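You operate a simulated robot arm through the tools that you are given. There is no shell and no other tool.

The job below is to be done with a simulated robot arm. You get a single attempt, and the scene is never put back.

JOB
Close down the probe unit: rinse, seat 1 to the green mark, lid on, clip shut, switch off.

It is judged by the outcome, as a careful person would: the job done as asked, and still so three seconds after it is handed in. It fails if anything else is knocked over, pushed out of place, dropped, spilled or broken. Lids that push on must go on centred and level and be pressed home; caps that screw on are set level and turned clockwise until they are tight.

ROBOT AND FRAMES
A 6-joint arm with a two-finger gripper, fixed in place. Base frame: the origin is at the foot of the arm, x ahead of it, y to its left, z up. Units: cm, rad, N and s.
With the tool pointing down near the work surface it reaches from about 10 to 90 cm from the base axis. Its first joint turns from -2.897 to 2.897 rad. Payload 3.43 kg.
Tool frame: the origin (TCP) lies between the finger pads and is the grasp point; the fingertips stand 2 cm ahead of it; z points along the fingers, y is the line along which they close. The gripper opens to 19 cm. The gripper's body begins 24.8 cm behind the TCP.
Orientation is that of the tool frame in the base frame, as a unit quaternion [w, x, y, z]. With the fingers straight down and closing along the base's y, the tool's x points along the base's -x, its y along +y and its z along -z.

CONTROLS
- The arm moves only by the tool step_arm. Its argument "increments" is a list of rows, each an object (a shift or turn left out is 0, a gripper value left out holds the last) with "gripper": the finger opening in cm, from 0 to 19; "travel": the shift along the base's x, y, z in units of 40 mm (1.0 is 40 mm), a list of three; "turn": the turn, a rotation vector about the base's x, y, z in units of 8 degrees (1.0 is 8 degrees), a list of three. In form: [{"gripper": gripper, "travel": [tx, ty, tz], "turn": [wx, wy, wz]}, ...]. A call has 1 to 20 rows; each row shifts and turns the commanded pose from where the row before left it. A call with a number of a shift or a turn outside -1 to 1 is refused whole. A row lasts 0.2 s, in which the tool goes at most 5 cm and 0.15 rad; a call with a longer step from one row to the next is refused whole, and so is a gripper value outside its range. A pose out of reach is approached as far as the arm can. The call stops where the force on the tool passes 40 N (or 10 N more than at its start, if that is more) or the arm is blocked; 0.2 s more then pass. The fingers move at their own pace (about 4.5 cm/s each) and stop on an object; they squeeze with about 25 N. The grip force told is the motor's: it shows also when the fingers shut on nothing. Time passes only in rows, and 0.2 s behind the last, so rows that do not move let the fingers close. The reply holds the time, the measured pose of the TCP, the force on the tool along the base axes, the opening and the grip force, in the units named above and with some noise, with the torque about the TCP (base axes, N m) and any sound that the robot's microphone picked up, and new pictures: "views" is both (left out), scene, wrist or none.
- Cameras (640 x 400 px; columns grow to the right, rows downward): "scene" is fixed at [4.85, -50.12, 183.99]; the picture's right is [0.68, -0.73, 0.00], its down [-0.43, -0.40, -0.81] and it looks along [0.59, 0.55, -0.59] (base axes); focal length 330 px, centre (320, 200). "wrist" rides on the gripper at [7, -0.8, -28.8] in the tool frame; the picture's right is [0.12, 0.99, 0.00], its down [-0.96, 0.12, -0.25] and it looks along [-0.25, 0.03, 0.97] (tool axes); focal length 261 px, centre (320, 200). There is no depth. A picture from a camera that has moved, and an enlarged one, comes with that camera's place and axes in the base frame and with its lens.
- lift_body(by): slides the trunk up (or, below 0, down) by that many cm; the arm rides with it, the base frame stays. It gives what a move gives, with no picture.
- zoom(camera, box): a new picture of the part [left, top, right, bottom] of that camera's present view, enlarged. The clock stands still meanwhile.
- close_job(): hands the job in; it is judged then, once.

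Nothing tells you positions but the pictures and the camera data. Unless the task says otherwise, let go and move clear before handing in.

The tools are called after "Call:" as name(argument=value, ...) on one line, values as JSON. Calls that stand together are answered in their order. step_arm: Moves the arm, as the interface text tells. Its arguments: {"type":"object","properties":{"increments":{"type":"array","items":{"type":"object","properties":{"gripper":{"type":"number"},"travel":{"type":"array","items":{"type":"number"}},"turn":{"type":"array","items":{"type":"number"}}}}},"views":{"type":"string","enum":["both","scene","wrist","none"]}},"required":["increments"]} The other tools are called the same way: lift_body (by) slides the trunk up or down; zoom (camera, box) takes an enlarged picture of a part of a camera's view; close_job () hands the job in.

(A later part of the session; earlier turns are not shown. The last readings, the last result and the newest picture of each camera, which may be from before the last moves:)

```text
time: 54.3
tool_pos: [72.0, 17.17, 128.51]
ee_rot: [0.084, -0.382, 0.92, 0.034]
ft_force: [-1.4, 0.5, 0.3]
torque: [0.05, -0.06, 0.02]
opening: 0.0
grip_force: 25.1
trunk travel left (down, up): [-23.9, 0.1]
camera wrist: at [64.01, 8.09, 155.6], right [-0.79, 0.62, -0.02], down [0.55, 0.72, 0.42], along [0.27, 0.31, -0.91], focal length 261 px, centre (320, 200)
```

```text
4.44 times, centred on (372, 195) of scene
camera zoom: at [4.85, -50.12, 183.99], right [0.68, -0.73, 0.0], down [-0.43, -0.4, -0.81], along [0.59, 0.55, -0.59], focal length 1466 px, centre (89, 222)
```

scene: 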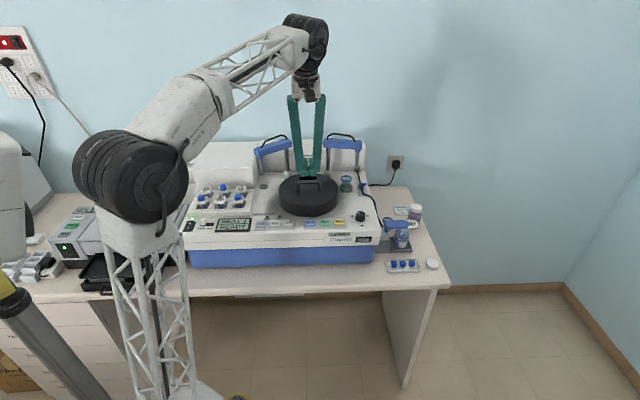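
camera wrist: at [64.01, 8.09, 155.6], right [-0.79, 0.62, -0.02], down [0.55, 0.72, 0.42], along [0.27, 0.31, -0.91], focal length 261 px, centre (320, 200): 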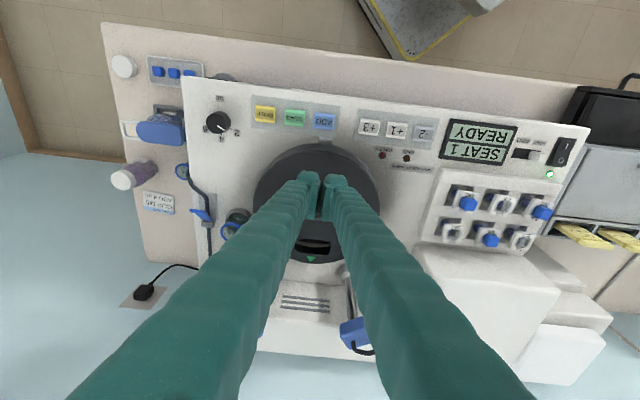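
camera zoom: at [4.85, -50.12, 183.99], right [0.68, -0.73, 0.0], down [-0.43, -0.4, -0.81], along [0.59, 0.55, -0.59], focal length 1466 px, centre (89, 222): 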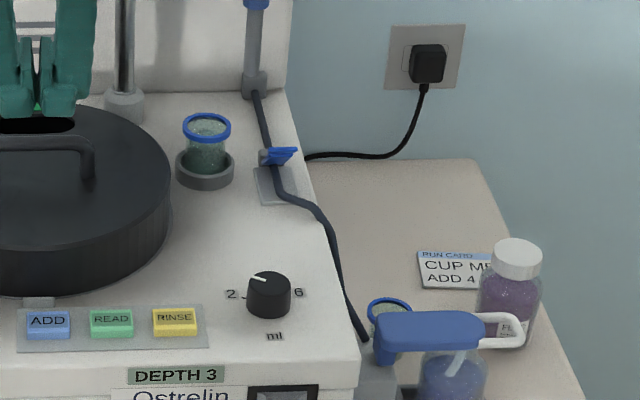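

The clip's lever is hinged at its rear block near (98, 14) and slopes up about 43° towards the front; its tip is near (94.5, 10, 115). To shut it I'll push its front end down. I'll first turn the tool so it leans outward along x (for reach) and come closer to look.

Call:
step_arm(increments=[{"travel": [-0.3, -0.3, 0.1], "turn": [-0.442, 0.442, 0]}, {"travel": [-0.3, -0.3, 0.1], "turn": [-0.442, 0.442, 0]}, {"travel": [0.1, -0.25, 0], "turn": [0, 0, -0.9375]}, {"travel": [0.1, -0.25, 0], "turn": [0, 0, -0.9375]}, {"travel": [0.1, -0.25, 0], "turn": [0, 0, -0.9375]}, {"travel": [0.1, -0.25, 0], "turn": [0, 0, -0.9375]}, {"travel": [0.1, -0.25, 0], "turn": [0, 0, -0.9375]}, {"travel": [0.1, -0.25, 0], "turn": [0, 0, -0.9375]}, {"travel": [0.4, -0.1, 0], "turn": [0, -0.78, 0]}, {"travel": [0.5, -0.1, 0], "turn": [0, -0.78, 0]}, {"travel": [0.5, -0.1, 0], "turn": [0, -0.78, 0]}, {"travel": [0.5, -0.1, 0], "turn": [0, -0.78, 0]}, {}, {}], views="both")

Call:
zoom(camera="wrist", box=[200, 160, 400, 285])

Call:
zoom(camera="scene", box=[300, 120, 396, 200])

```text
time: 57.3
tool_pos: [79.94, 7.27, 129.31]
ee_rot: [0.22, 0.001, 0.975, -0.001]
ft_force: [0.0, 0.1, -0.5]
torque: [0.0, 0.01, 0.02]
opening: 0.0
grip_force: 25.2
trunk travel left (down, up): [-23.9, 0.1]
camera wrist: at [61.2, 6.49, 152.35], right [-0.11, 0.99, -0.05], down [0.76, 0.12, 0.64], along [0.64, 0.03, -0.77], focal length 261 px, centre (320, 200)
```

scene: 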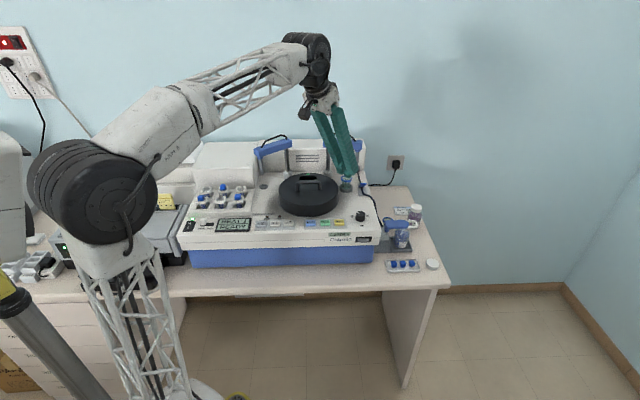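
wrist: 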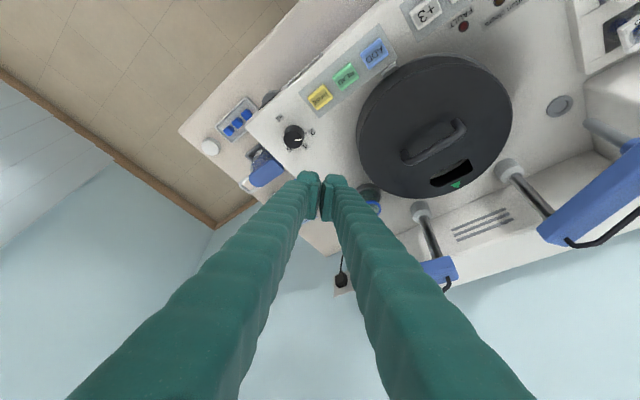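

```text
3.20 times, centred on (300, 222) of wrist
camera zoom: at [61.2, 6.49, 152.35], right [-0.11, 0.99, -0.05], down [0.76, 0.12, 0.64], along [0.64, 0.03, -0.77], focal length 834 px, centre (384, 128)
```

zoom: 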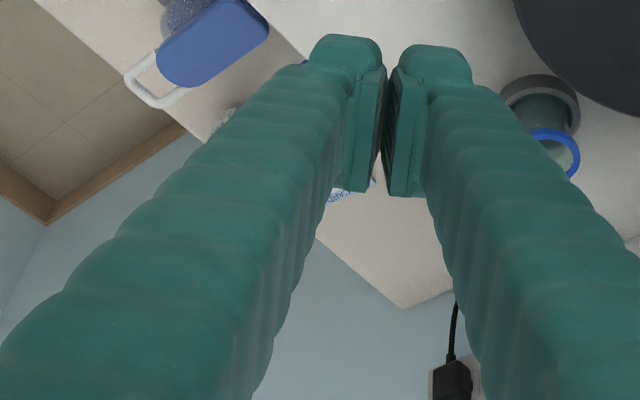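

```text
5.00 times, centred on (348, 160) of scene
camera zoom: at [4.85, -50.12, 183.99], right [0.68, -0.73, 0.0], down [-0.43, -0.4, -0.81], along [0.59, 0.55, -0.59], focal length 1649 px, centre (180, 400)
```

zoom: 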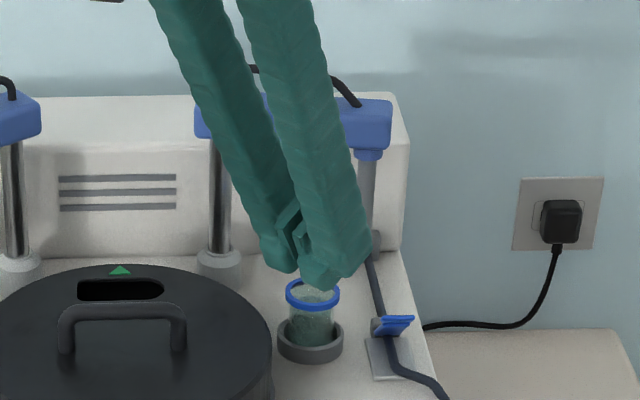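

The closed fingers hide the clip from the wrist camera. I'll open them for a moment, well above everything, to see the clip between them.

Call:
step_arm(increments=[{"gripper": 12, "travel": [0.3, 0.3, 0]}, {"travel": [0.2, 0.3, 0]}, {}, {}, {}, {}, {}], views="wrist")

Call:
zoom(camera="wrist", box=[256, 180, 384, 260])

Call:
zoom(camera="wrist", box=[296, 200, 360, 240])

```text
time: 58.9
tool_pos: [81.81, 9.6, 129.23]
ee_rot: [0.219, 0.001, 0.976, -0.002]
ft_force: [-0.1, 0.4, -0.4]
torque: [0.02, -0.02, -0.01]
opening: 12.03
grip_force: 0.0
trunk travel left (down, up): [-23.9, 0.1]
camera wrist: at [63.19, 8.81, 152.3], right [-0.11, 0.99, -0.05], down [0.76, 0.12, 0.64], along [0.64, 0.03, -0.77], focal length 261 px, centre (320, 200)
```

wrist: 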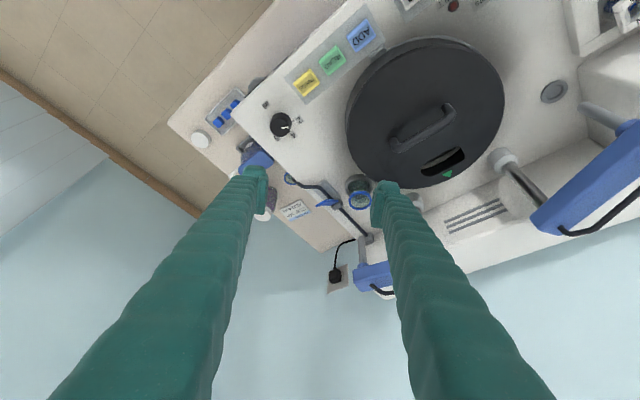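

```text
5.00 times, centred on (320, 220) of wrist
camera zoom: at [63.19, 8.81, 152.3], right [-0.11, 0.99, -0.05], down [0.76, 0.12, 0.64], along [0.64, 0.03, -0.77], focal length 1303 px, centre (320, 100)
```

zoom: 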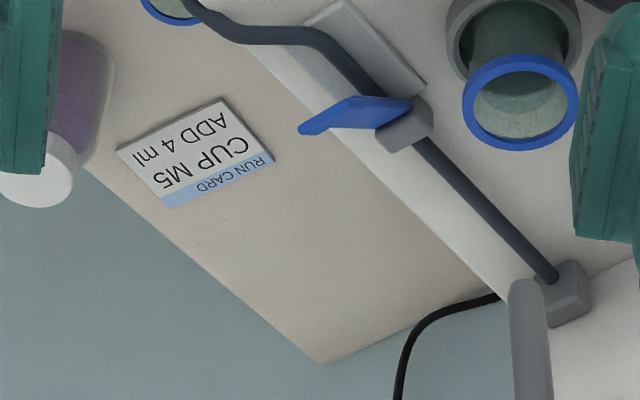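

```text
10.00 times, centred on (328, 220) of wrist
camera zoom: at [63.19, 8.81, 152.3], right [-0.11, 0.99, -0.05], down [0.76, 0.12, 0.64], along [0.64, 0.03, -0.77], focal length 2606 px, centre (240, 0)
```

zoom: 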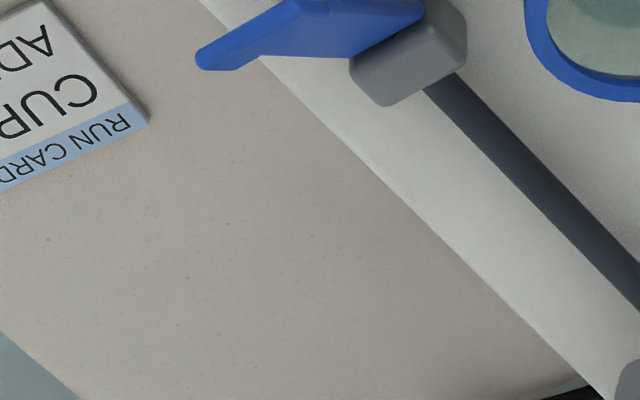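

I now have the clip well located: hinge near (98.3, 13.6, 110.5), lever tip near (94.5, 10.4, 115.4), lever about 2.5 cm wide and 7 cm long. I'll close the fingers and re-orient with the fingertips' edge across the lever, leaning 35° outward, which gives a clean push and enough reach.

Call:
step_arm(increments=[{"gripper": 0, "travel": [-0.7, -0.1, 0], "turn": [0, 0.79, 0]}, {"travel": [-0.7, -0.1, 0], "turn": [0, 0.79, 0]}, {"travel": [-0.7, -0.1, 0], "turn": [0, 0.79, 0]}, {"travel": [-0.7, -0.1, 0], "turn": [0, 0.79, 0]}, {"turn": [0, 0, 0.9375]}, {"turn": [0, 0, 0.9375]}, {"turn": [0, 0, 0.9375]}, {"turn": [0, 0, 0.9375]}, {"turn": [0, 0, 0.9375]}, {"turn": [0, 0, 0.9375]}, {"travel": [0.5, 0, 0], "turn": [0.619, -0.619, 0]}, {"travel": [0.5, 0, 0], "turn": [0.619, -0.619, 0]}, {"travel": [0.5, 0, 0], "turn": [0.619, -0.619, 0]}, {"travel": [0.5, 0, 0], "turn": [0.619, -0.619, 0]}, {"travel": [0.5, 0, 0], "turn": [0.619, -0.619, 0]}, {}], views="both")

```text
time: 62.3
tool_pos: [80.54, 8.0, 129.08]
ee_rot: [0.279, -0.366, 0.88, 0.115]
ft_force: [-1.5, 0.2, 0.4]
torque: [-0.03, 0.01, -0.03]
opening: 0.02
grip_force: 25.2
trunk travel left (down, up): [-23.9, 0.1]
camera wrist: at [65.37, -8.31, 148.79], right [-0.77, 0.63, -0.07], down [0.37, 0.54, 0.76], along [0.52, 0.56, -0.65], focal length 261 px, centre (320, 200)
```

scene: 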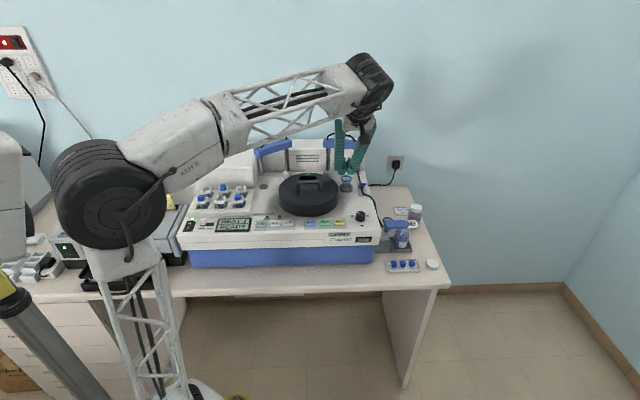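
wrist: 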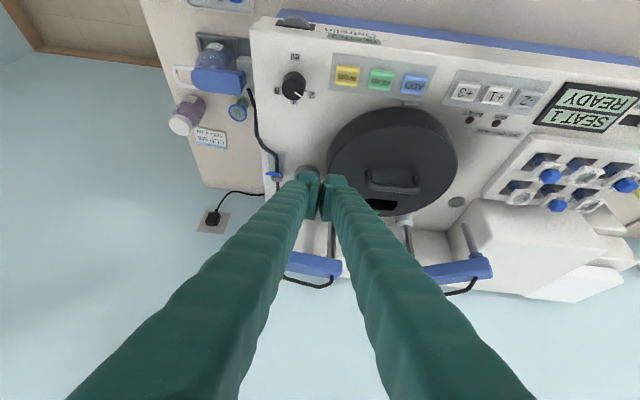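

The clip is visible beside the fingers from this new viewpoint, which gives a better fix on its position.

Call:
zoom(camera="wrist", box=[240, 150, 304, 190])

Call:
zoom(camera="wrist", box=[224, 130, 384, 230])

Call:
zoom(camera="scene", box=[320, 150, 384, 190])

```text
10.00 times, centred on (272, 170) of wrist
camera zoom: at [65.37, -8.31, 148.79], right [-0.77, 0.63, -0.07], down [0.37, 0.54, 0.76], along [0.52, 0.56, -0.65], focal length 2606 px, centre (800, 500)
```

zoom: 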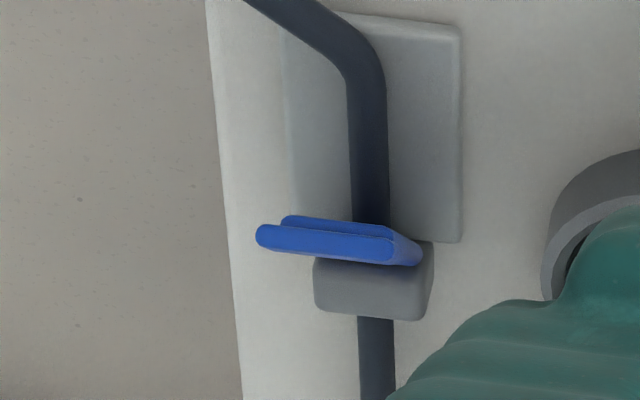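

```text
4.00 times, centred on (304, 180) of wrist
camera zoom: at [65.37, -8.31, 148.79], right [-0.77, 0.63, -0.07], down [0.37, 0.54, 0.76], along [0.52, 0.56, -0.65], focal length 1043 px, centre (384, 280)
```

zoom: 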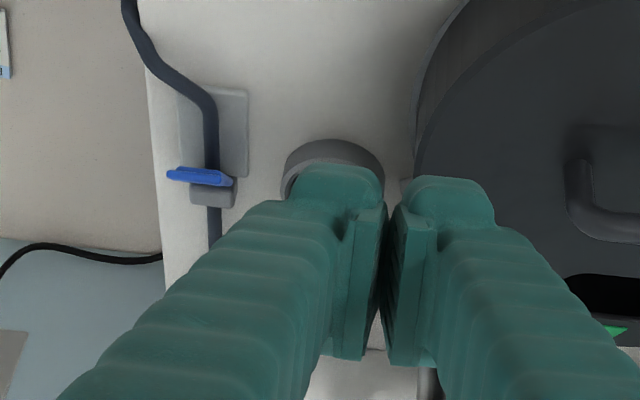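

```text
10.00 times, centred on (352, 170) of scene
camera zoom: at [4.85, -50.12, 183.99], right [0.68, -0.73, 0.0], down [-0.43, -0.4, -0.81], along [0.59, 0.55, -0.59], focal length 3298 px, centre (0, 500)
```

zoom: 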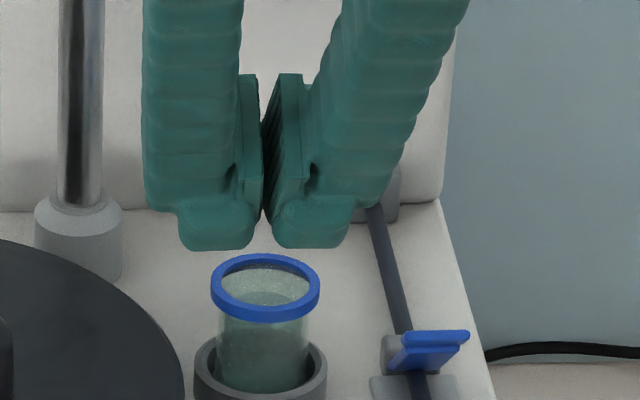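

With the new viewpoint I get the lever tip at (94.9, 10.4, 115.0) and the hinge at (97.3, 13.3, 111.6). I'll move to a hover just above the lever, staying clear of the rinse cup.

Call:
step_arm(increments=[{"travel": [0.773, 0.145, -0.3]}, {"travel": [0.773, 0.145, -0.4]}, {"travel": [0.773, 0.145, -0.45]}, {"travel": [0.773, 0.145, -0.45]}, {"travel": [0.773, 0.145, -0.45]}, {}, {}], views="both")

Call:
zoom(camera="wrist", box=[256, 150, 384, 230])

Call:
zoom(camera="scene", box=[330, 155, 394, 195])

```text
time: 63.9
tool_pos: [95.87, 11.08, 121.11]
ee_rot: [0.279, -0.364, 0.881, 0.114]
ft_force: [-0.3, -0.1, 0.2]
torque: [0.01, 0.02, 0.03]
opening: 0.0
grip_force: 24.8
trunk travel left (down, up): [-23.9, 0.1]
camera wrist: at [80.67, -5.28, 140.69], right [-0.77, 0.63, -0.07], down [0.37, 0.54, 0.75], along [0.52, 0.56, -0.65], focal length 261 px, centre (320, 200)
```

scene: 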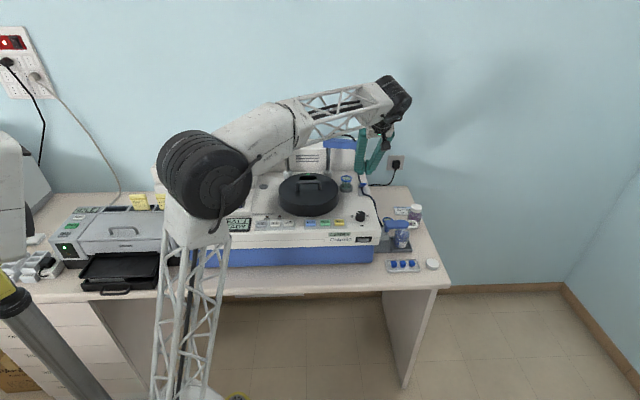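
wrist: 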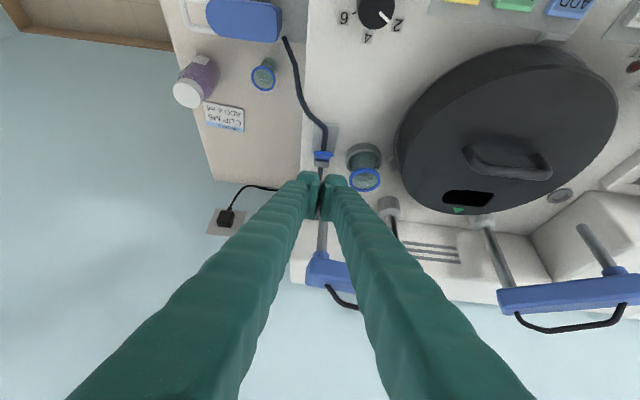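

```text
5.00 times, centred on (320, 190) of wrist
camera zoom: at [80.67, -5.28, 140.69], right [-0.77, 0.63, -0.07], down [0.37, 0.54, 0.75], along [0.52, 0.56, -0.65], focal length 1303 px, centre (320, 250)
```

zoom: 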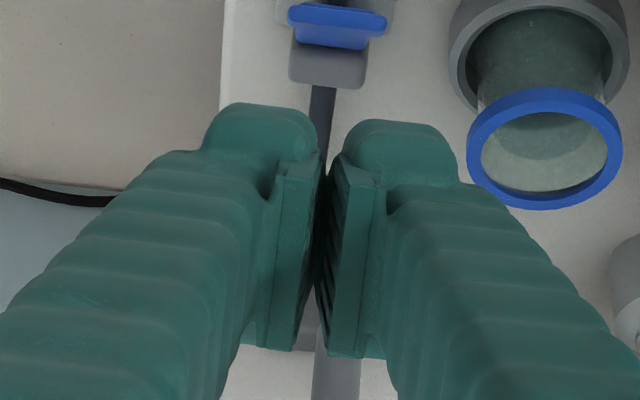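

```text
10.00 times, centred on (362, 175) of scene
camera zoom: at [4.85, -50.12, 183.99], right [0.68, -0.73, 0.0], down [-0.43, -0.4, -0.81], along [0.59, 0.55, -0.59], focal length 3298 px, centre (-100, 450)
```

zoom: 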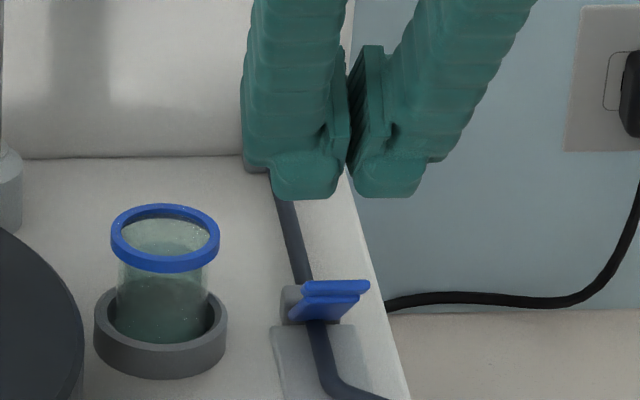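

The fingertips' front edge is centred over the lever, about 3.5 cm above it. I'll lower to just above contact, then push gently.

Call:
step_arm(increments=[{"travel": [0, 0, -0.25]}, {"travel": [0, 0, -0.25]}, {"travel": [0, 0, -0.2]}, {}, {}], views="none")

Call:
zoom(camera="wrist", box=[256, 150, 384, 230])

Call:
zoom(camera="scene", box=[340, 165, 388, 195])

```text
time: 65.1
tool_pos: [95.93, 11.04, 118.37]
ee_rot: [0.279, -0.365, 0.881, 0.114]
ft_force: [-0.4, -0.3, -0.6]
torque: [0.01, -0.02, 0.02]
opening: 0.0
grip_force: 25.2
trunk travel left (down, up): [-23.9, 0.1]
```

```text
5.00 times, centred on (320, 190) of wrist
camera zoom: at [80.81, -5.29, 137.89], right [-0.77, 0.63, -0.07], down [0.37, 0.54, 0.75], along [0.52, 0.56, -0.65], focal length 1303 px, centre (320, 250)
```

zoom: 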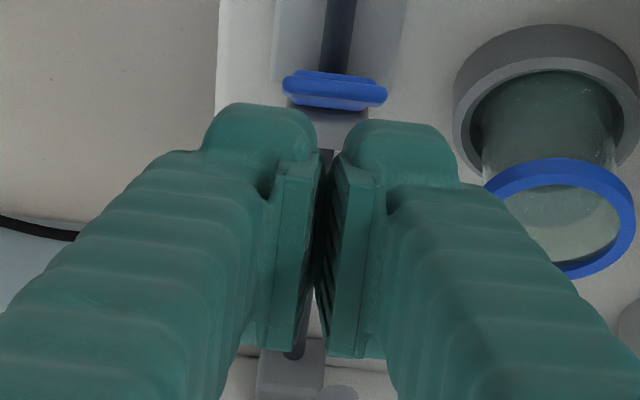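

```text
13.33 times, centred on (364, 180) of scene
camera zoom: at [4.85, -50.12, 183.99], right [0.68, -0.73, 0.0], down [-0.43, -0.4, -0.81], along [0.59, 0.55, -0.59], focal length 4397 px, centre (-267, 467)
```

zoom: 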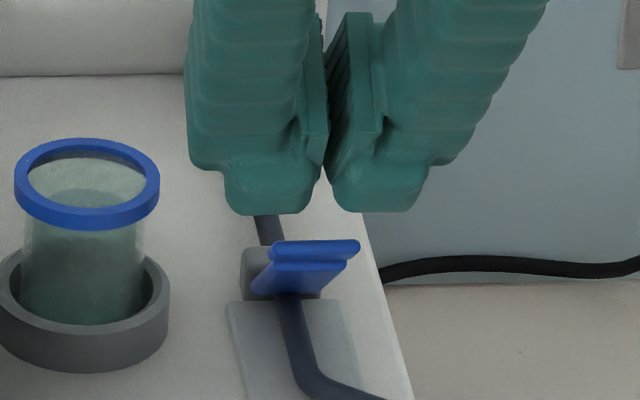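

Call:
step_arm(increments=[{"travel": [0, 0, -0.15]}, {"travel": [0, 0, -0.1]}, {"travel": [0, 0, -0.1]}, {}], views="none")

Call:
zoom(camera="scene", box=[340, 165, 388, 195])

Call:
zoom(camera="wrist", box=[256, 150, 384, 230])

```text
time: 66.1
tool_pos: [95.99, 10.94, 116.83]
ee_rot: [0.278, -0.365, 0.881, 0.114]
ft_force: [0.1, -0.4, 1.4]
torque: [0.02, 0.0, -0.01]
opening: 0.0
grip_force: 34.5
trunk travel left (down, up): [-23.9, 0.1]
```

```text
13.33 times, centred on (364, 180) of scene
camera zoom: at [4.85, -50.12, 183.99], right [0.68, -0.73, 0.0], down [-0.43, -0.4, -0.81], along [0.59, 0.55, -0.59], focal length 4397 px, centre (-267, 467)
```

zoom: 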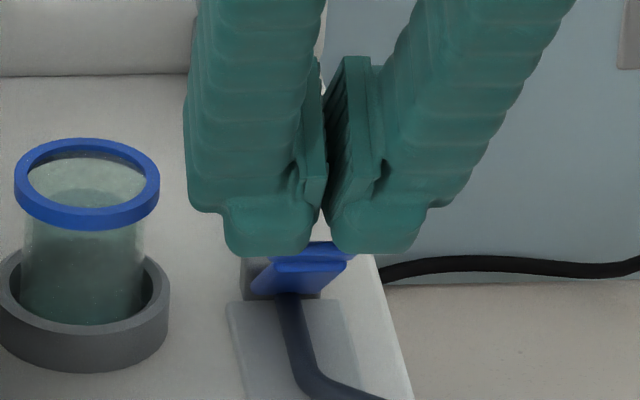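

```text
5.00 times, centred on (320, 190) of wrist
camera zoom: at [80.8, -5.36, 136.5], right [-0.77, 0.63, -0.07], down [0.37, 0.54, 0.75], along [0.52, 0.56, -0.65], focal length 1303 px, centre (320, 250)
```

zoom: 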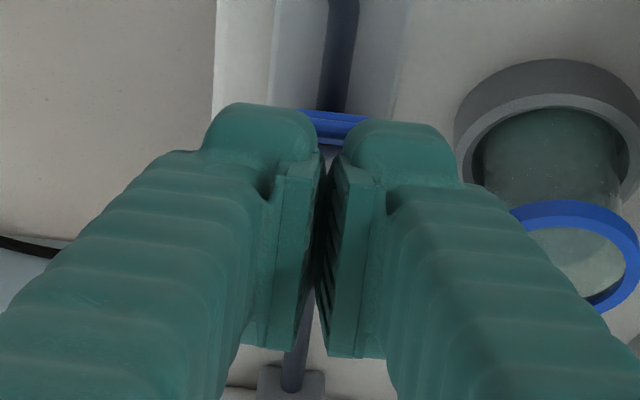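

The fingertips are just touching the lever. I'll push it down in 0.4 cm steps.

Call:
step_arm(increments=[{"travel": [0, 0, -0.1]}, {"travel": [0, 0, -0.1]}, {"travel": [0, 0, -0.1]}, {}], views="none")

Call:
zoom(camera="scene", box=[340, 165, 388, 195])

Call:
zoom(camera="wrist", box=[256, 150, 384, 230])

```text
time: 67.1
tool_pos: [96.04, 10.86, 115.78]
ee_rot: [0.279, -0.364, 0.881, 0.114]
ft_force: [-0.1, 0.3, 0.7]
torque: [0.04, -0.02, -0.01]
opening: 0.6
grip_force: 35.1
trunk travel left (down, up): [-23.9, 0.1]
```

```text
13.33 times, centred on (364, 180) of scene
camera zoom: at [4.85, -50.12, 183.99], right [0.68, -0.73, 0.0], down [-0.43, -0.4, -0.81], along [0.59, 0.55, -0.59], focal length 4397 px, centre (-267, 467)
```

zoom: 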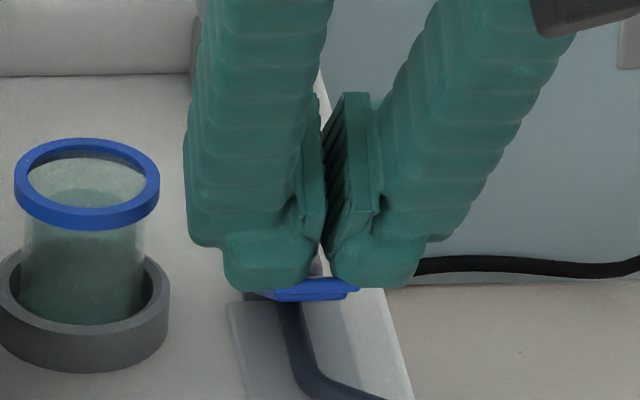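

```text
5.00 times, centred on (320, 190) of wrist
camera zoom: at [80.91, -5.37, 135.28], right [-0.77, 0.63, -0.07], down [0.37, 0.54, 0.75], along [0.52, 0.56, -0.65], focal length 1303 px, centre (320, 250)
```

zoom: 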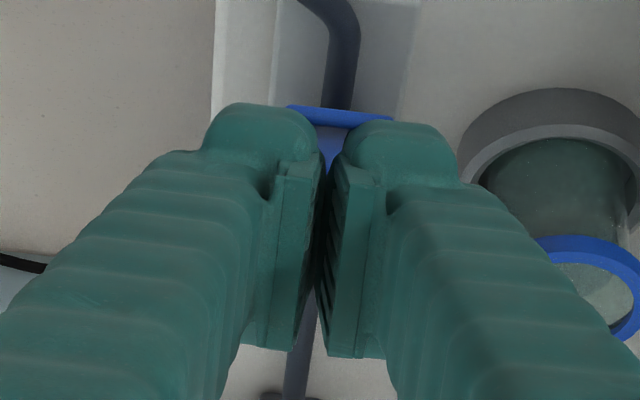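

The lever is swinging down easily. I'll continue.

Call:
step_arm(increments=[{"travel": [0, 0, -0.1]}, {"travel": [0, 0, -0.1]}, {"travel": [0, 0, -0.1]}, {}], views="none")

Call:
zoom(camera="scene", box=[340, 165, 388, 195])

Call:
zoom(camera="wrist", box=[256, 150, 384, 230])

```text
time: 68.1
tool_pos: [96.0, 10.87, 114.52]
ee_rot: [0.279, -0.365, 0.881, 0.114]
ft_force: [-0.2, -0.4, -0.5]
torque: [-0.02, 0.01, 0.0]
opening: 0.0
grip_force: 34.5
trunk travel left (down, up): [-23.9, 0.1]
```

```text
13.33 times, centred on (364, 180) of scene
camera zoom: at [4.85, -50.12, 183.99], right [0.68, -0.73, 0.0], down [-0.43, -0.4, -0.81], along [0.59, 0.55, -0.59], focal length 4397 px, centre (-267, 467)
```

zoom: 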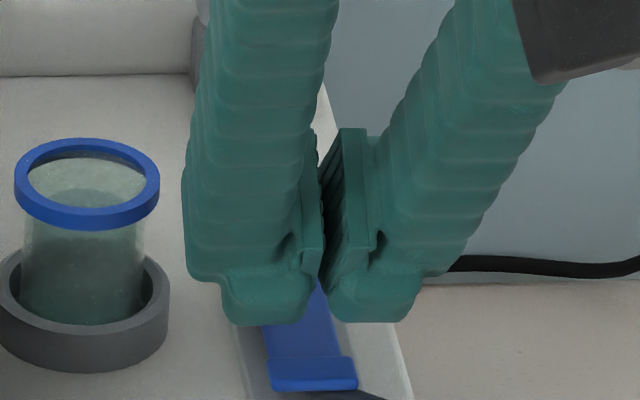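

```text
5.00 times, centred on (320, 190) of wrist
camera zoom: at [80.91, -5.41, 134.07], right [-0.77, 0.63, -0.07], down [0.37, 0.54, 0.75], along [0.52, 0.56, -0.65], focal length 1303 px, centre (320, 250)
```

zoom: 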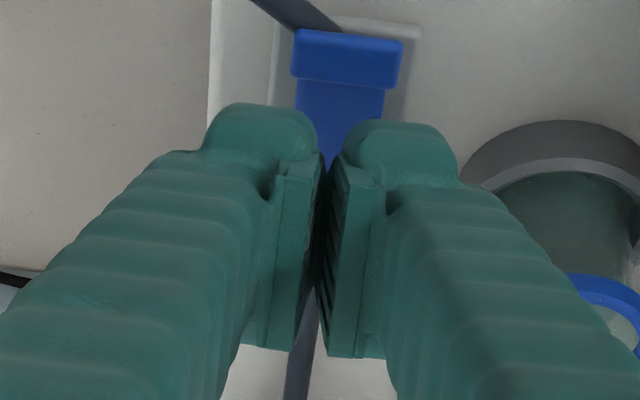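

The lever has flipped over and now lies flat along the plate. I'll press a little further to make sure it is fully shut.

Call:
step_arm(increments=[{"travel": [0, 0, -0.08]}, {"travel": [0, 0, -0.08]}, {"travel": [0, 0, -0.06]}, {}], views="none")

Call:
zoom(camera="scene", box=[340, 165, 388, 195])

Call:
zoom(camera="wrist", box=[256, 150, 384, 230])

```text
time: 69.1
tool_pos: [95.89, 10.96, 113.59]
ee_rot: [0.278, -0.365, 0.882, 0.114]
ft_force: [0.2, -0.8, 0.4]
torque: [-0.01, 0.03, -0.04]
opening: 0.0
grip_force: 34.0
trunk travel left (down, up): [-23.9, 0.1]
```

```text
13.33 times, centred on (364, 180) of scene
camera zoom: at [4.85, -50.12, 183.99], right [0.68, -0.73, 0.0], down [-0.43, -0.4, -0.81], along [0.59, 0.55, -0.59], focal length 4397 px, centre (-267, 467)
```

zoom: 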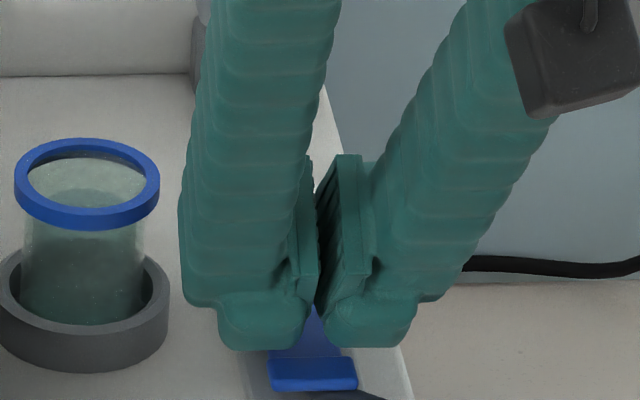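

```text
5.00 times, centred on (320, 190) of wrist
camera zoom: at [80.84, -5.39, 133.21], right [-0.77, 0.63, -0.07], down [0.37, 0.54, 0.75], along [0.52, 0.56, -0.65], focal length 1303 px, centre (320, 250)
```

zoom: 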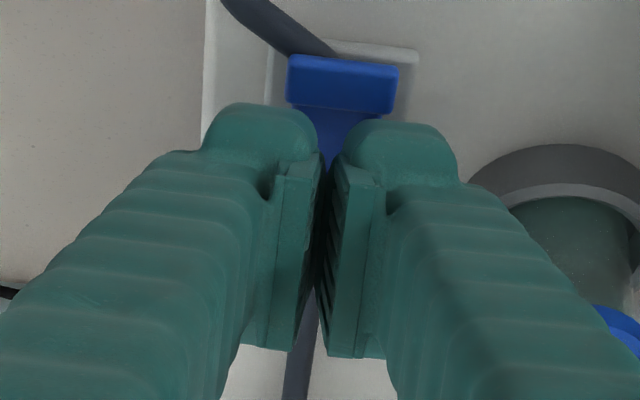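

Call:
step_arm(increments=[{"travel": [0, 0, -0.05]}, {"travel": [0, 0, -0.05]}, {"travel": [0, 0, -0.03]}, {}], views="none")

Call:
zoom(camera="scene", box=[340, 165, 388, 195])

```text
time: 70.1
tool_pos: [96.01, 10.96, 113.11]
ee_rot: [0.278, -0.365, 0.881, 0.114]
ft_force: [0.7, -0.2, 0.2]
torque: [0.02, -0.02, 0.0]
opening: 0.01
grip_force: 34.3
trunk travel left (down, up): [-23.9, 0.1]
```

```text
13.33 times, centred on (364, 180) of scene
camera zoom: at [4.85, -50.12, 183.99], right [0.68, -0.73, 0.0], down [-0.43, -0.4, -0.81], along [0.59, 0.55, -0.59], focal length 4397 px, centre (-267, 467)
```

zoom: 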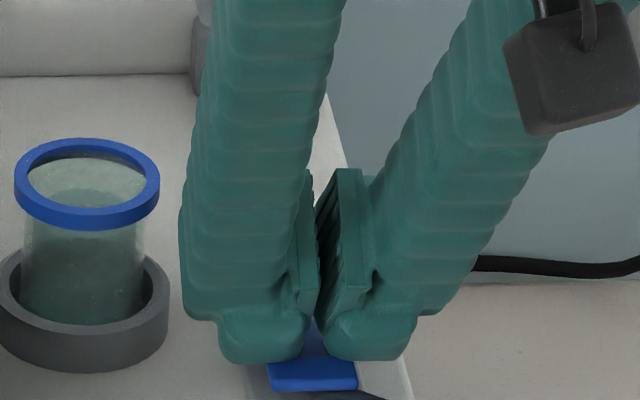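

Call:
step_arm(increments=[{"travel": [0, 0, -0.05]}, {"travel": [0, 0, -0.04]}, {"travel": [0, 0, -0.04]}, {}], views="none")

Call:
zoom(camera="wrist", box=[256, 150, 384, 230])

```text
time: 71.1
tool_pos: [96.05, 10.89, 112.73]
ee_rot: [0.279, -0.365, 0.881, 0.114]
ft_force: [1.8, 0.6, 14.4]
torque: [-0.05, 0.05, 0.0]
opening: 0.6
grip_force: 34.1
trunk travel left (down, up): [-23.9, 0.1]
```

```text
5.00 times, centred on (320, 190) of wrist
camera zoom: at [80.85, -5.37, 132.33], right [-0.77, 0.63, -0.07], down [0.37, 0.54, 0.76], along [0.52, 0.56, -0.65], focal length 1303 px, centre (320, 250)
```

zoom: 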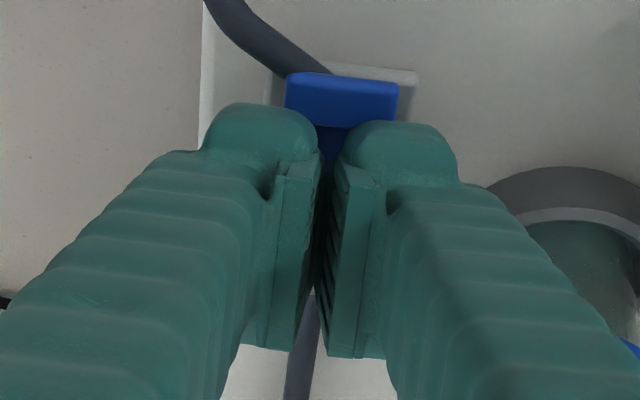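

The lever is firm under 14 N, so the clip is shut. I'll lift straight up and check that it stays shut.

Call:
step_arm(increments=[{"travel": [0, 0, 0.2]}, {"travel": [0, 0, 0.5]}, {"travel": [0, 0, 0.8]}, {"travel": [0, 0, 0.8]}, {"travel": [-0.6, -0.2, 0.6]}, {"travel": [-0.8, -0.2, 0.5]}, {}], views="both")

Call:
zoom(camera="scene", box=[340, 165, 388, 195])

Call:
zoom(camera="wrist", box=[250, 100, 410, 200])

```text
time: 72.7
tool_pos: [90.35, 9.34, 126.02]
ee_rot: [0.278, -0.365, 0.881, 0.115]
ft_force: [-0.3, 0.2, 0.9]
torque: [-0.03, -0.04, -0.03]
opening: 0.0
grip_force: 34.2
trunk travel left (down, up): [-23.9, 0.1]
camera wrist: at [75.19, -7.01, 145.66], right [-0.77, 0.63, -0.07], down [0.37, 0.54, 0.75], along [0.52, 0.56, -0.65], focal length 261 px, centre (320, 200)
```

scene: 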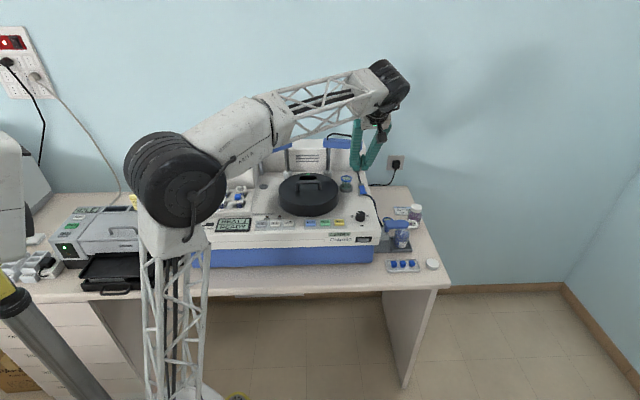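
wrist: 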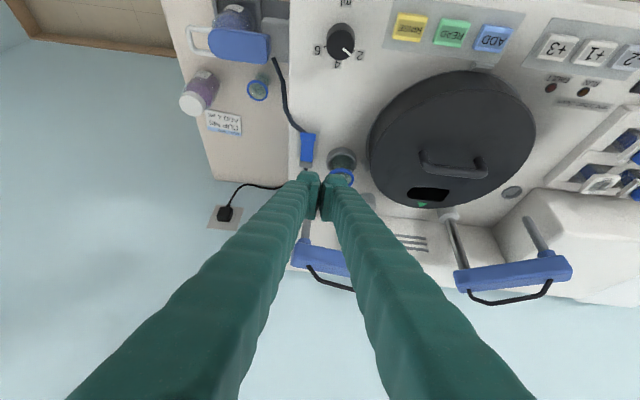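

```text
13.33 times, centred on (364, 180) of scene
camera zoom: at [4.85, -50.12, 183.99], right [0.68, -0.73, 0.0], down [-0.43, -0.4, -0.81], along [0.59, 0.55, -0.59], focal length 4397 px, centre (-267, 467)
```

zoom: 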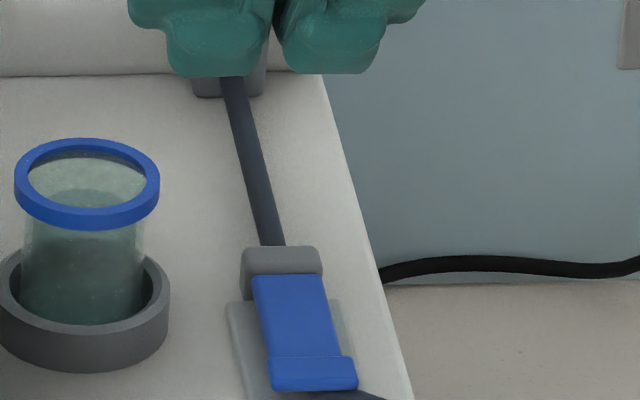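

```text
4.00 times, centred on (330, 150) of wrist
camera zoom: at [75.19, -7.01, 145.66], right [-0.77, 0.63, -0.07], down [0.37, 0.54, 0.75], along [0.52, 0.56, -0.65], focal length 1043 px, centre (280, 400)
```

zoom: 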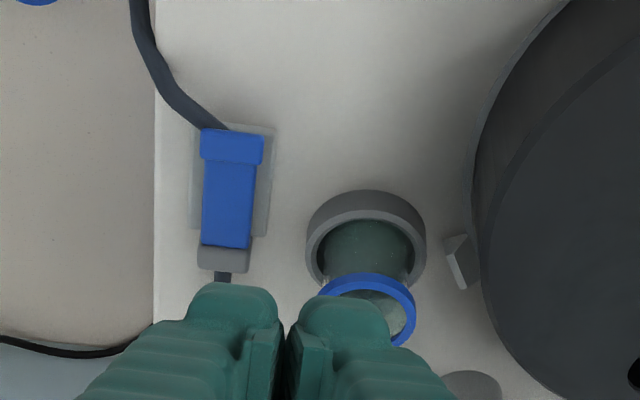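

The clip is shut and stays shut, and the rinse cup is untouched. Last step is the rocker switch: its O end is near (39.5, 43.7, 110). I'll travel back across at a safe height, reducing the lean to 20°.

Call:
step_arm(increments=[{"travel": [-0.777, 0.553, 0.1], "turn": [-0.083, 0.083, 0]}, {"travel": [-0.777, 0.553, 0], "turn": [-0.083, 0.083, 0]}, {"travel": [-0.777, 0.553, 0], "turn": [-0.083, 0.083, 0]}, {"travel": [-0.777, 0.553, 0], "turn": [-0.083, 0.083, 0]}, {"travel": [-0.777, 0.553, 0], "turn": [-0.083, 0.083, 0]}, {"travel": [-0.777, 0.553, 0], "turn": [-0.083, 0.083, 0]}, {"travel": [-0.777, 0.553, 0], "turn": [-0.083, 0.083, 0]}, {"travel": [-0.777, 0.553, 0], "turn": [-0.083, 0.083, 0]}, {"travel": [-0.777, 0.553, 0], "turn": [-0.083, 0.083, 0]}, {"travel": [-0.777, 0.553, 0], "turn": [-0.083, 0.083, 0]}, {"travel": [-0.777, 0.553, 0], "turn": [-0.083, 0.083, 0]}, {"travel": [-0.777, 0.553, 0], "turn": [-0.083, 0.083, 0]}, {"travel": [-0.777, 0.553, 0], "turn": [-0.083, 0.083, 0]}, {"travel": [-0.777, 0.553, 0], "turn": [-0.083, 0.083, 0]}, {"travel": [-0.777, 0.553, 0], "turn": [-0.083, 0.083, 0]}, {"travel": [-0.777, 0.553, 0], "turn": [-0.083, 0.083, 0]}, {}, {}], views="both")

Call:
zoom(camera="wrist", box=[224, 130, 384, 230])

Call:
zoom(camera="scene", box=[170, 190, 250, 240])

```text
time: 76.5
tool_pos: [40.68, 44.71, 126.56]
ee_rot: [0.162, -0.377, 0.91, 0.066]
ft_force: [0.0, -0.4, -0.1]
torque: [-0.01, -0.01, -0.01]
opening: 0.02
grip_force: 34.1
trunk travel left (down, up): [-23.9, 0.1]
camera wrist: at [29.58, 32.37, 151.18], right [-0.78, 0.62, -0.04], down [0.5, 0.66, 0.56], along [0.38, 0.42, -0.83], focal length 261 px, centre (320, 200)
```

scene: 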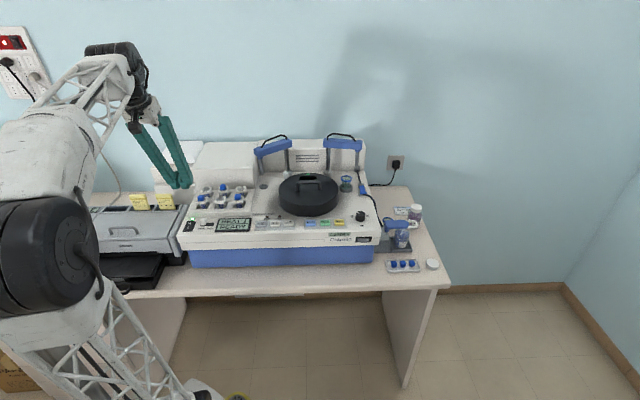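
wrist: 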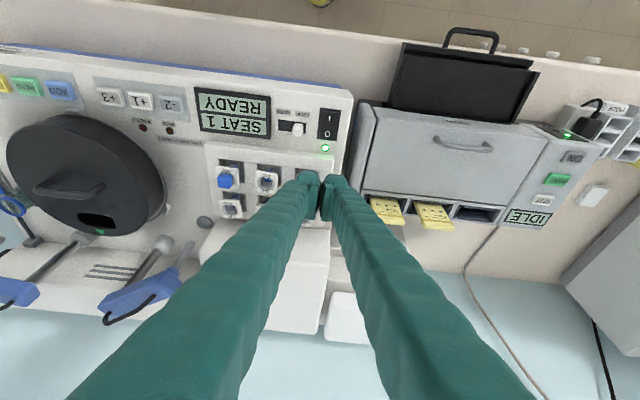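

```text
4.00 times, centred on (304, 180) of wrist
camera zoom: at [29.58, 32.37, 151.18], right [-0.78, 0.62, -0.04], down [0.5, 0.66, 0.56], along [0.38, 0.42, -0.83], focal length 1043 px, centre (384, 280)
```

zoom: 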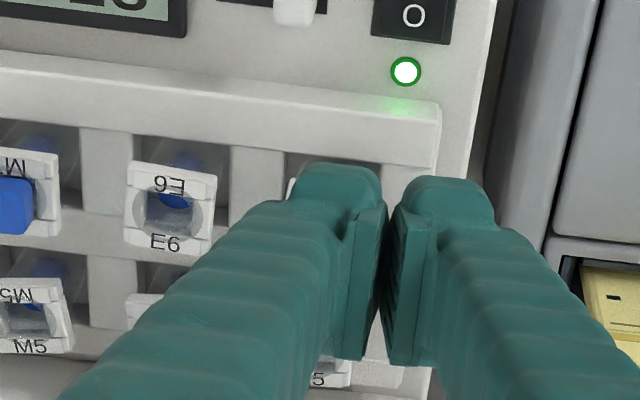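

```text
8.00 times, centred on (210, 215) of scene
camera zoom: at [4.85, -50.12, 183.99], right [0.68, -0.73, 0.0], down [-0.43, -0.4, -0.81], along [0.59, 0.55, -0.59], focal length 2638 px, centre (1200, 80)
```

zoom: 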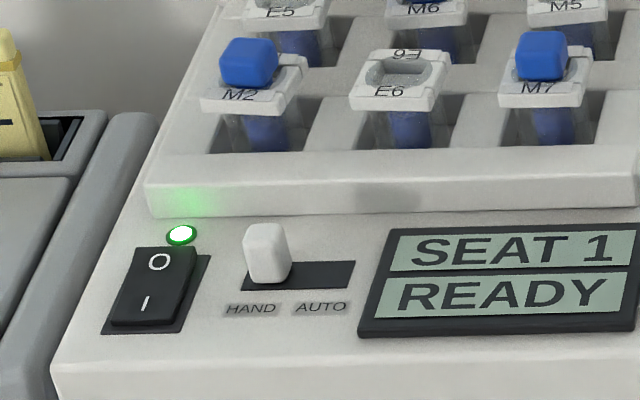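

The rocker's O end is at about (39.5, 43.8, 110.3) with the power lamp just behind it and the vial rack beyond. I'll lean a bit more so the fingertips' front edge is lowest, and descend to a hover over the O end.

Call:
step_arm(increments=[{"travel": [-0.1, -0.065, -0.4], "turn": [0.53, -0.53, 0]}, {"travel": [-0.1, -0.065, -0.4], "turn": [0.53, -0.53, 0]}, {"travel": [0, 0, -0.6]}, {"travel": [0, 0, -0.5]}, {"travel": [0, 0, -0.45]}, {}, {}], views="both")

Call:
zoom(camera="wrist", box=[256, 140, 384, 220])

Call:
zoom(camera="scene", box=[166, 195, 230, 235])

```text
time: 78.1
tool_pos: [39.91, 44.04, 117.14]
ee_rot: [0.255, -0.367, 0.888, 0.105]
ft_force: [0.1, -0.6, 0.2]
torque: [0.0, 0.02, 0.01]
opening: 0.02
grip_force: 34.1
trunk travel left (down, up): [-23.9, 0.1]
camera wrist: at [25.46, 28.51, 137.91], right [-0.77, 0.63, -0.07], down [0.4, 0.57, 0.72], along [0.49, 0.53, -0.69], focal length 261 px, centre (320, 200)
```

scene: 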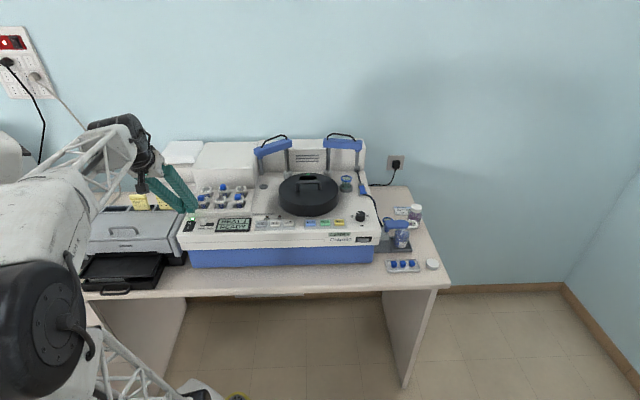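
wrist: 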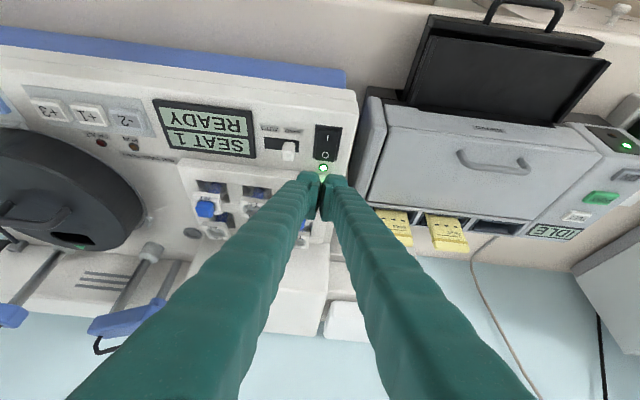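

```text
5.00 times, centred on (320, 180) of wrist
camera zoom: at [25.46, 28.51, 137.91], right [-0.77, 0.63, -0.07], down [0.4, 0.57, 0.72], along [0.49, 0.53, -0.69], focal length 1303 px, centre (320, 300)
```

zoom: 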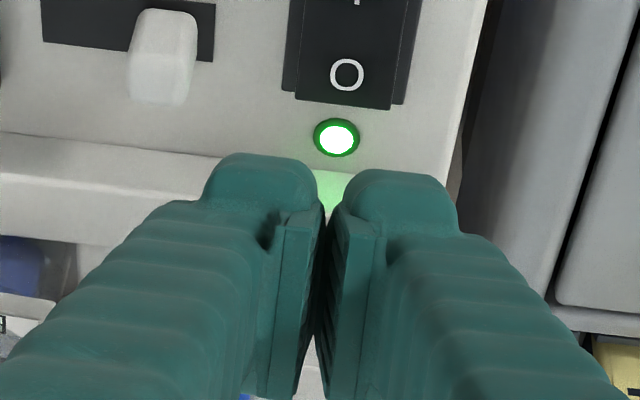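

```text
10.00 times, centred on (198, 215) of scene
camera zoom: at [4.85, -50.12, 183.99], right [0.68, -0.73, 0.0], down [-0.43, -0.4, -0.81], along [0.59, 0.55, -0.59], focal length 3298 px, centre (1540, 50)
```

zoom: 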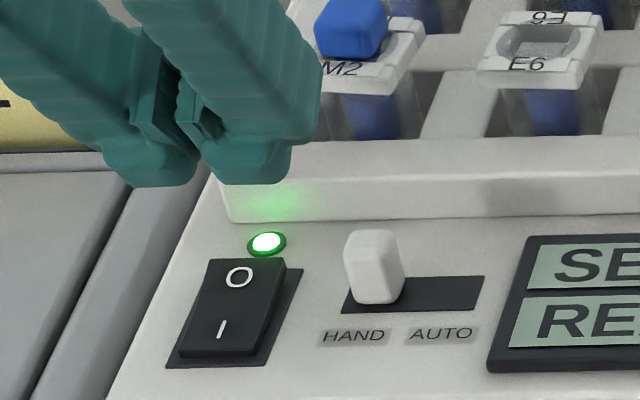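

The fingertips' front edge is right above the O end, about 3 cm up. I'll shift 0.3 cm to the left, lower, and press in small steps.

Call:
step_arm(increments=[{"travel": [-0.05, 0.05, -0.2]}, {"travel": [0, 0, -0.2]}, {"travel": [0, 0, -0.1]}, {}, {}], views="none")

Call:
zoom(camera="wrist", box=[256, 140, 384, 220])

Call:
zoom(camera="scene", box=[166, 195, 230, 235])

```text
time: 79.3
tool_pos: [39.52, 44.37, 115.2]
ee_rot: [0.256, -0.368, 0.888, 0.105]
ft_force: [0.1, -1.1, 0.3]
torque: [0.02, -0.01, 0.01]
opening: 0.03
grip_force: 34.2
trunk travel left (down, up): [-23.9, 0.1]
```

```text
5.00 times, centred on (320, 180) of wrist
camera zoom: at [25.22, 28.78, 135.91], right [-0.77, 0.63, -0.07], down [0.4, 0.57, 0.72], along [0.49, 0.53, -0.69], focal length 1303 px, centre (320, 300)
```

zoom: 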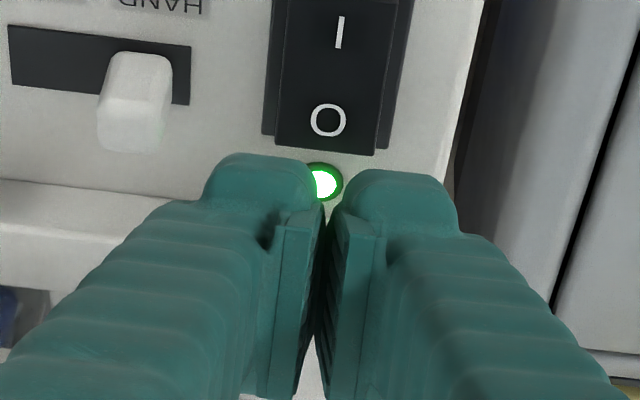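

```text
10.00 times, centred on (198, 215) of scene
camera zoom: at [4.85, -50.12, 183.99], right [0.68, -0.73, 0.0], down [-0.43, -0.4, -0.81], along [0.59, 0.55, -0.59], focal length 3298 px, centre (1540, 50)
```

zoom: 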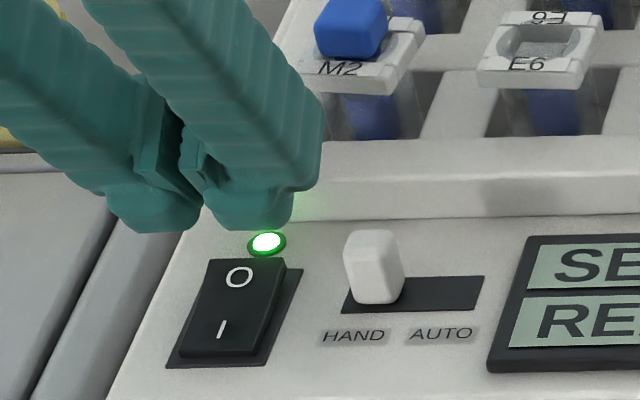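

Call:
step_arm(increments=[{"travel": [0, 0, -0.2]}, {"travel": [0, 0, -0.07]}, {"travel": [0, 0, -0.05]}, {"travel": [0, 0, -0.05]}, {}], views="none")

Call:
zoom(camera="scene", box=[166, 195, 230, 235])

Call:
zoom(camera="wrist", box=[256, 140, 384, 220])

```text
time: 80.5
tool_pos: [39.65, 44.45, 113.77]
ee_rot: [0.254, -0.368, 0.888, 0.105]
ft_force: [0.3, -0.3, -1.3]
torque: [0.01, -0.02, 0.01]
opening: 0.0
grip_force: 34.2
trunk travel left (down, up): [-23.9, 0.1]
```

```text
10.00 times, centred on (198, 215) of scene
camera zoom: at [4.85, -50.12, 183.99], right [0.68, -0.73, 0.0], down [-0.43, -0.4, -0.81], along [0.59, 0.55, -0.59], focal length 3298 px, centre (1540, 50)
```

zoom: 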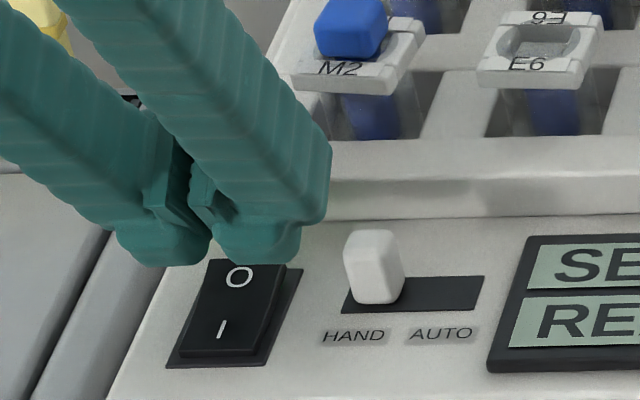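

```text
5.00 times, centred on (320, 180) of wrist
camera zoom: at [25.18, 28.82, 134.41], right [-0.77, 0.63, -0.06], down [0.4, 0.57, 0.72], along [0.49, 0.53, -0.69], focal length 1303 px, centre (320, 300)
```

zoom: 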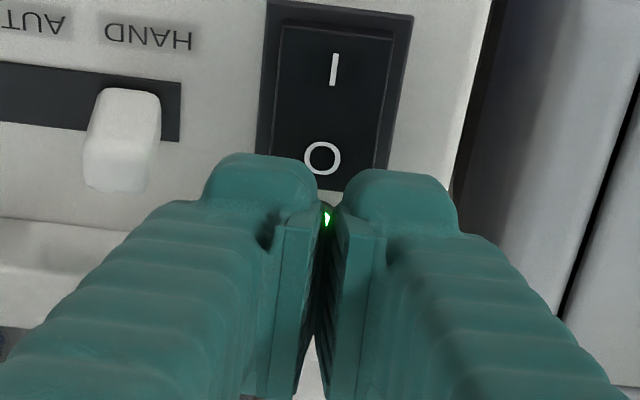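

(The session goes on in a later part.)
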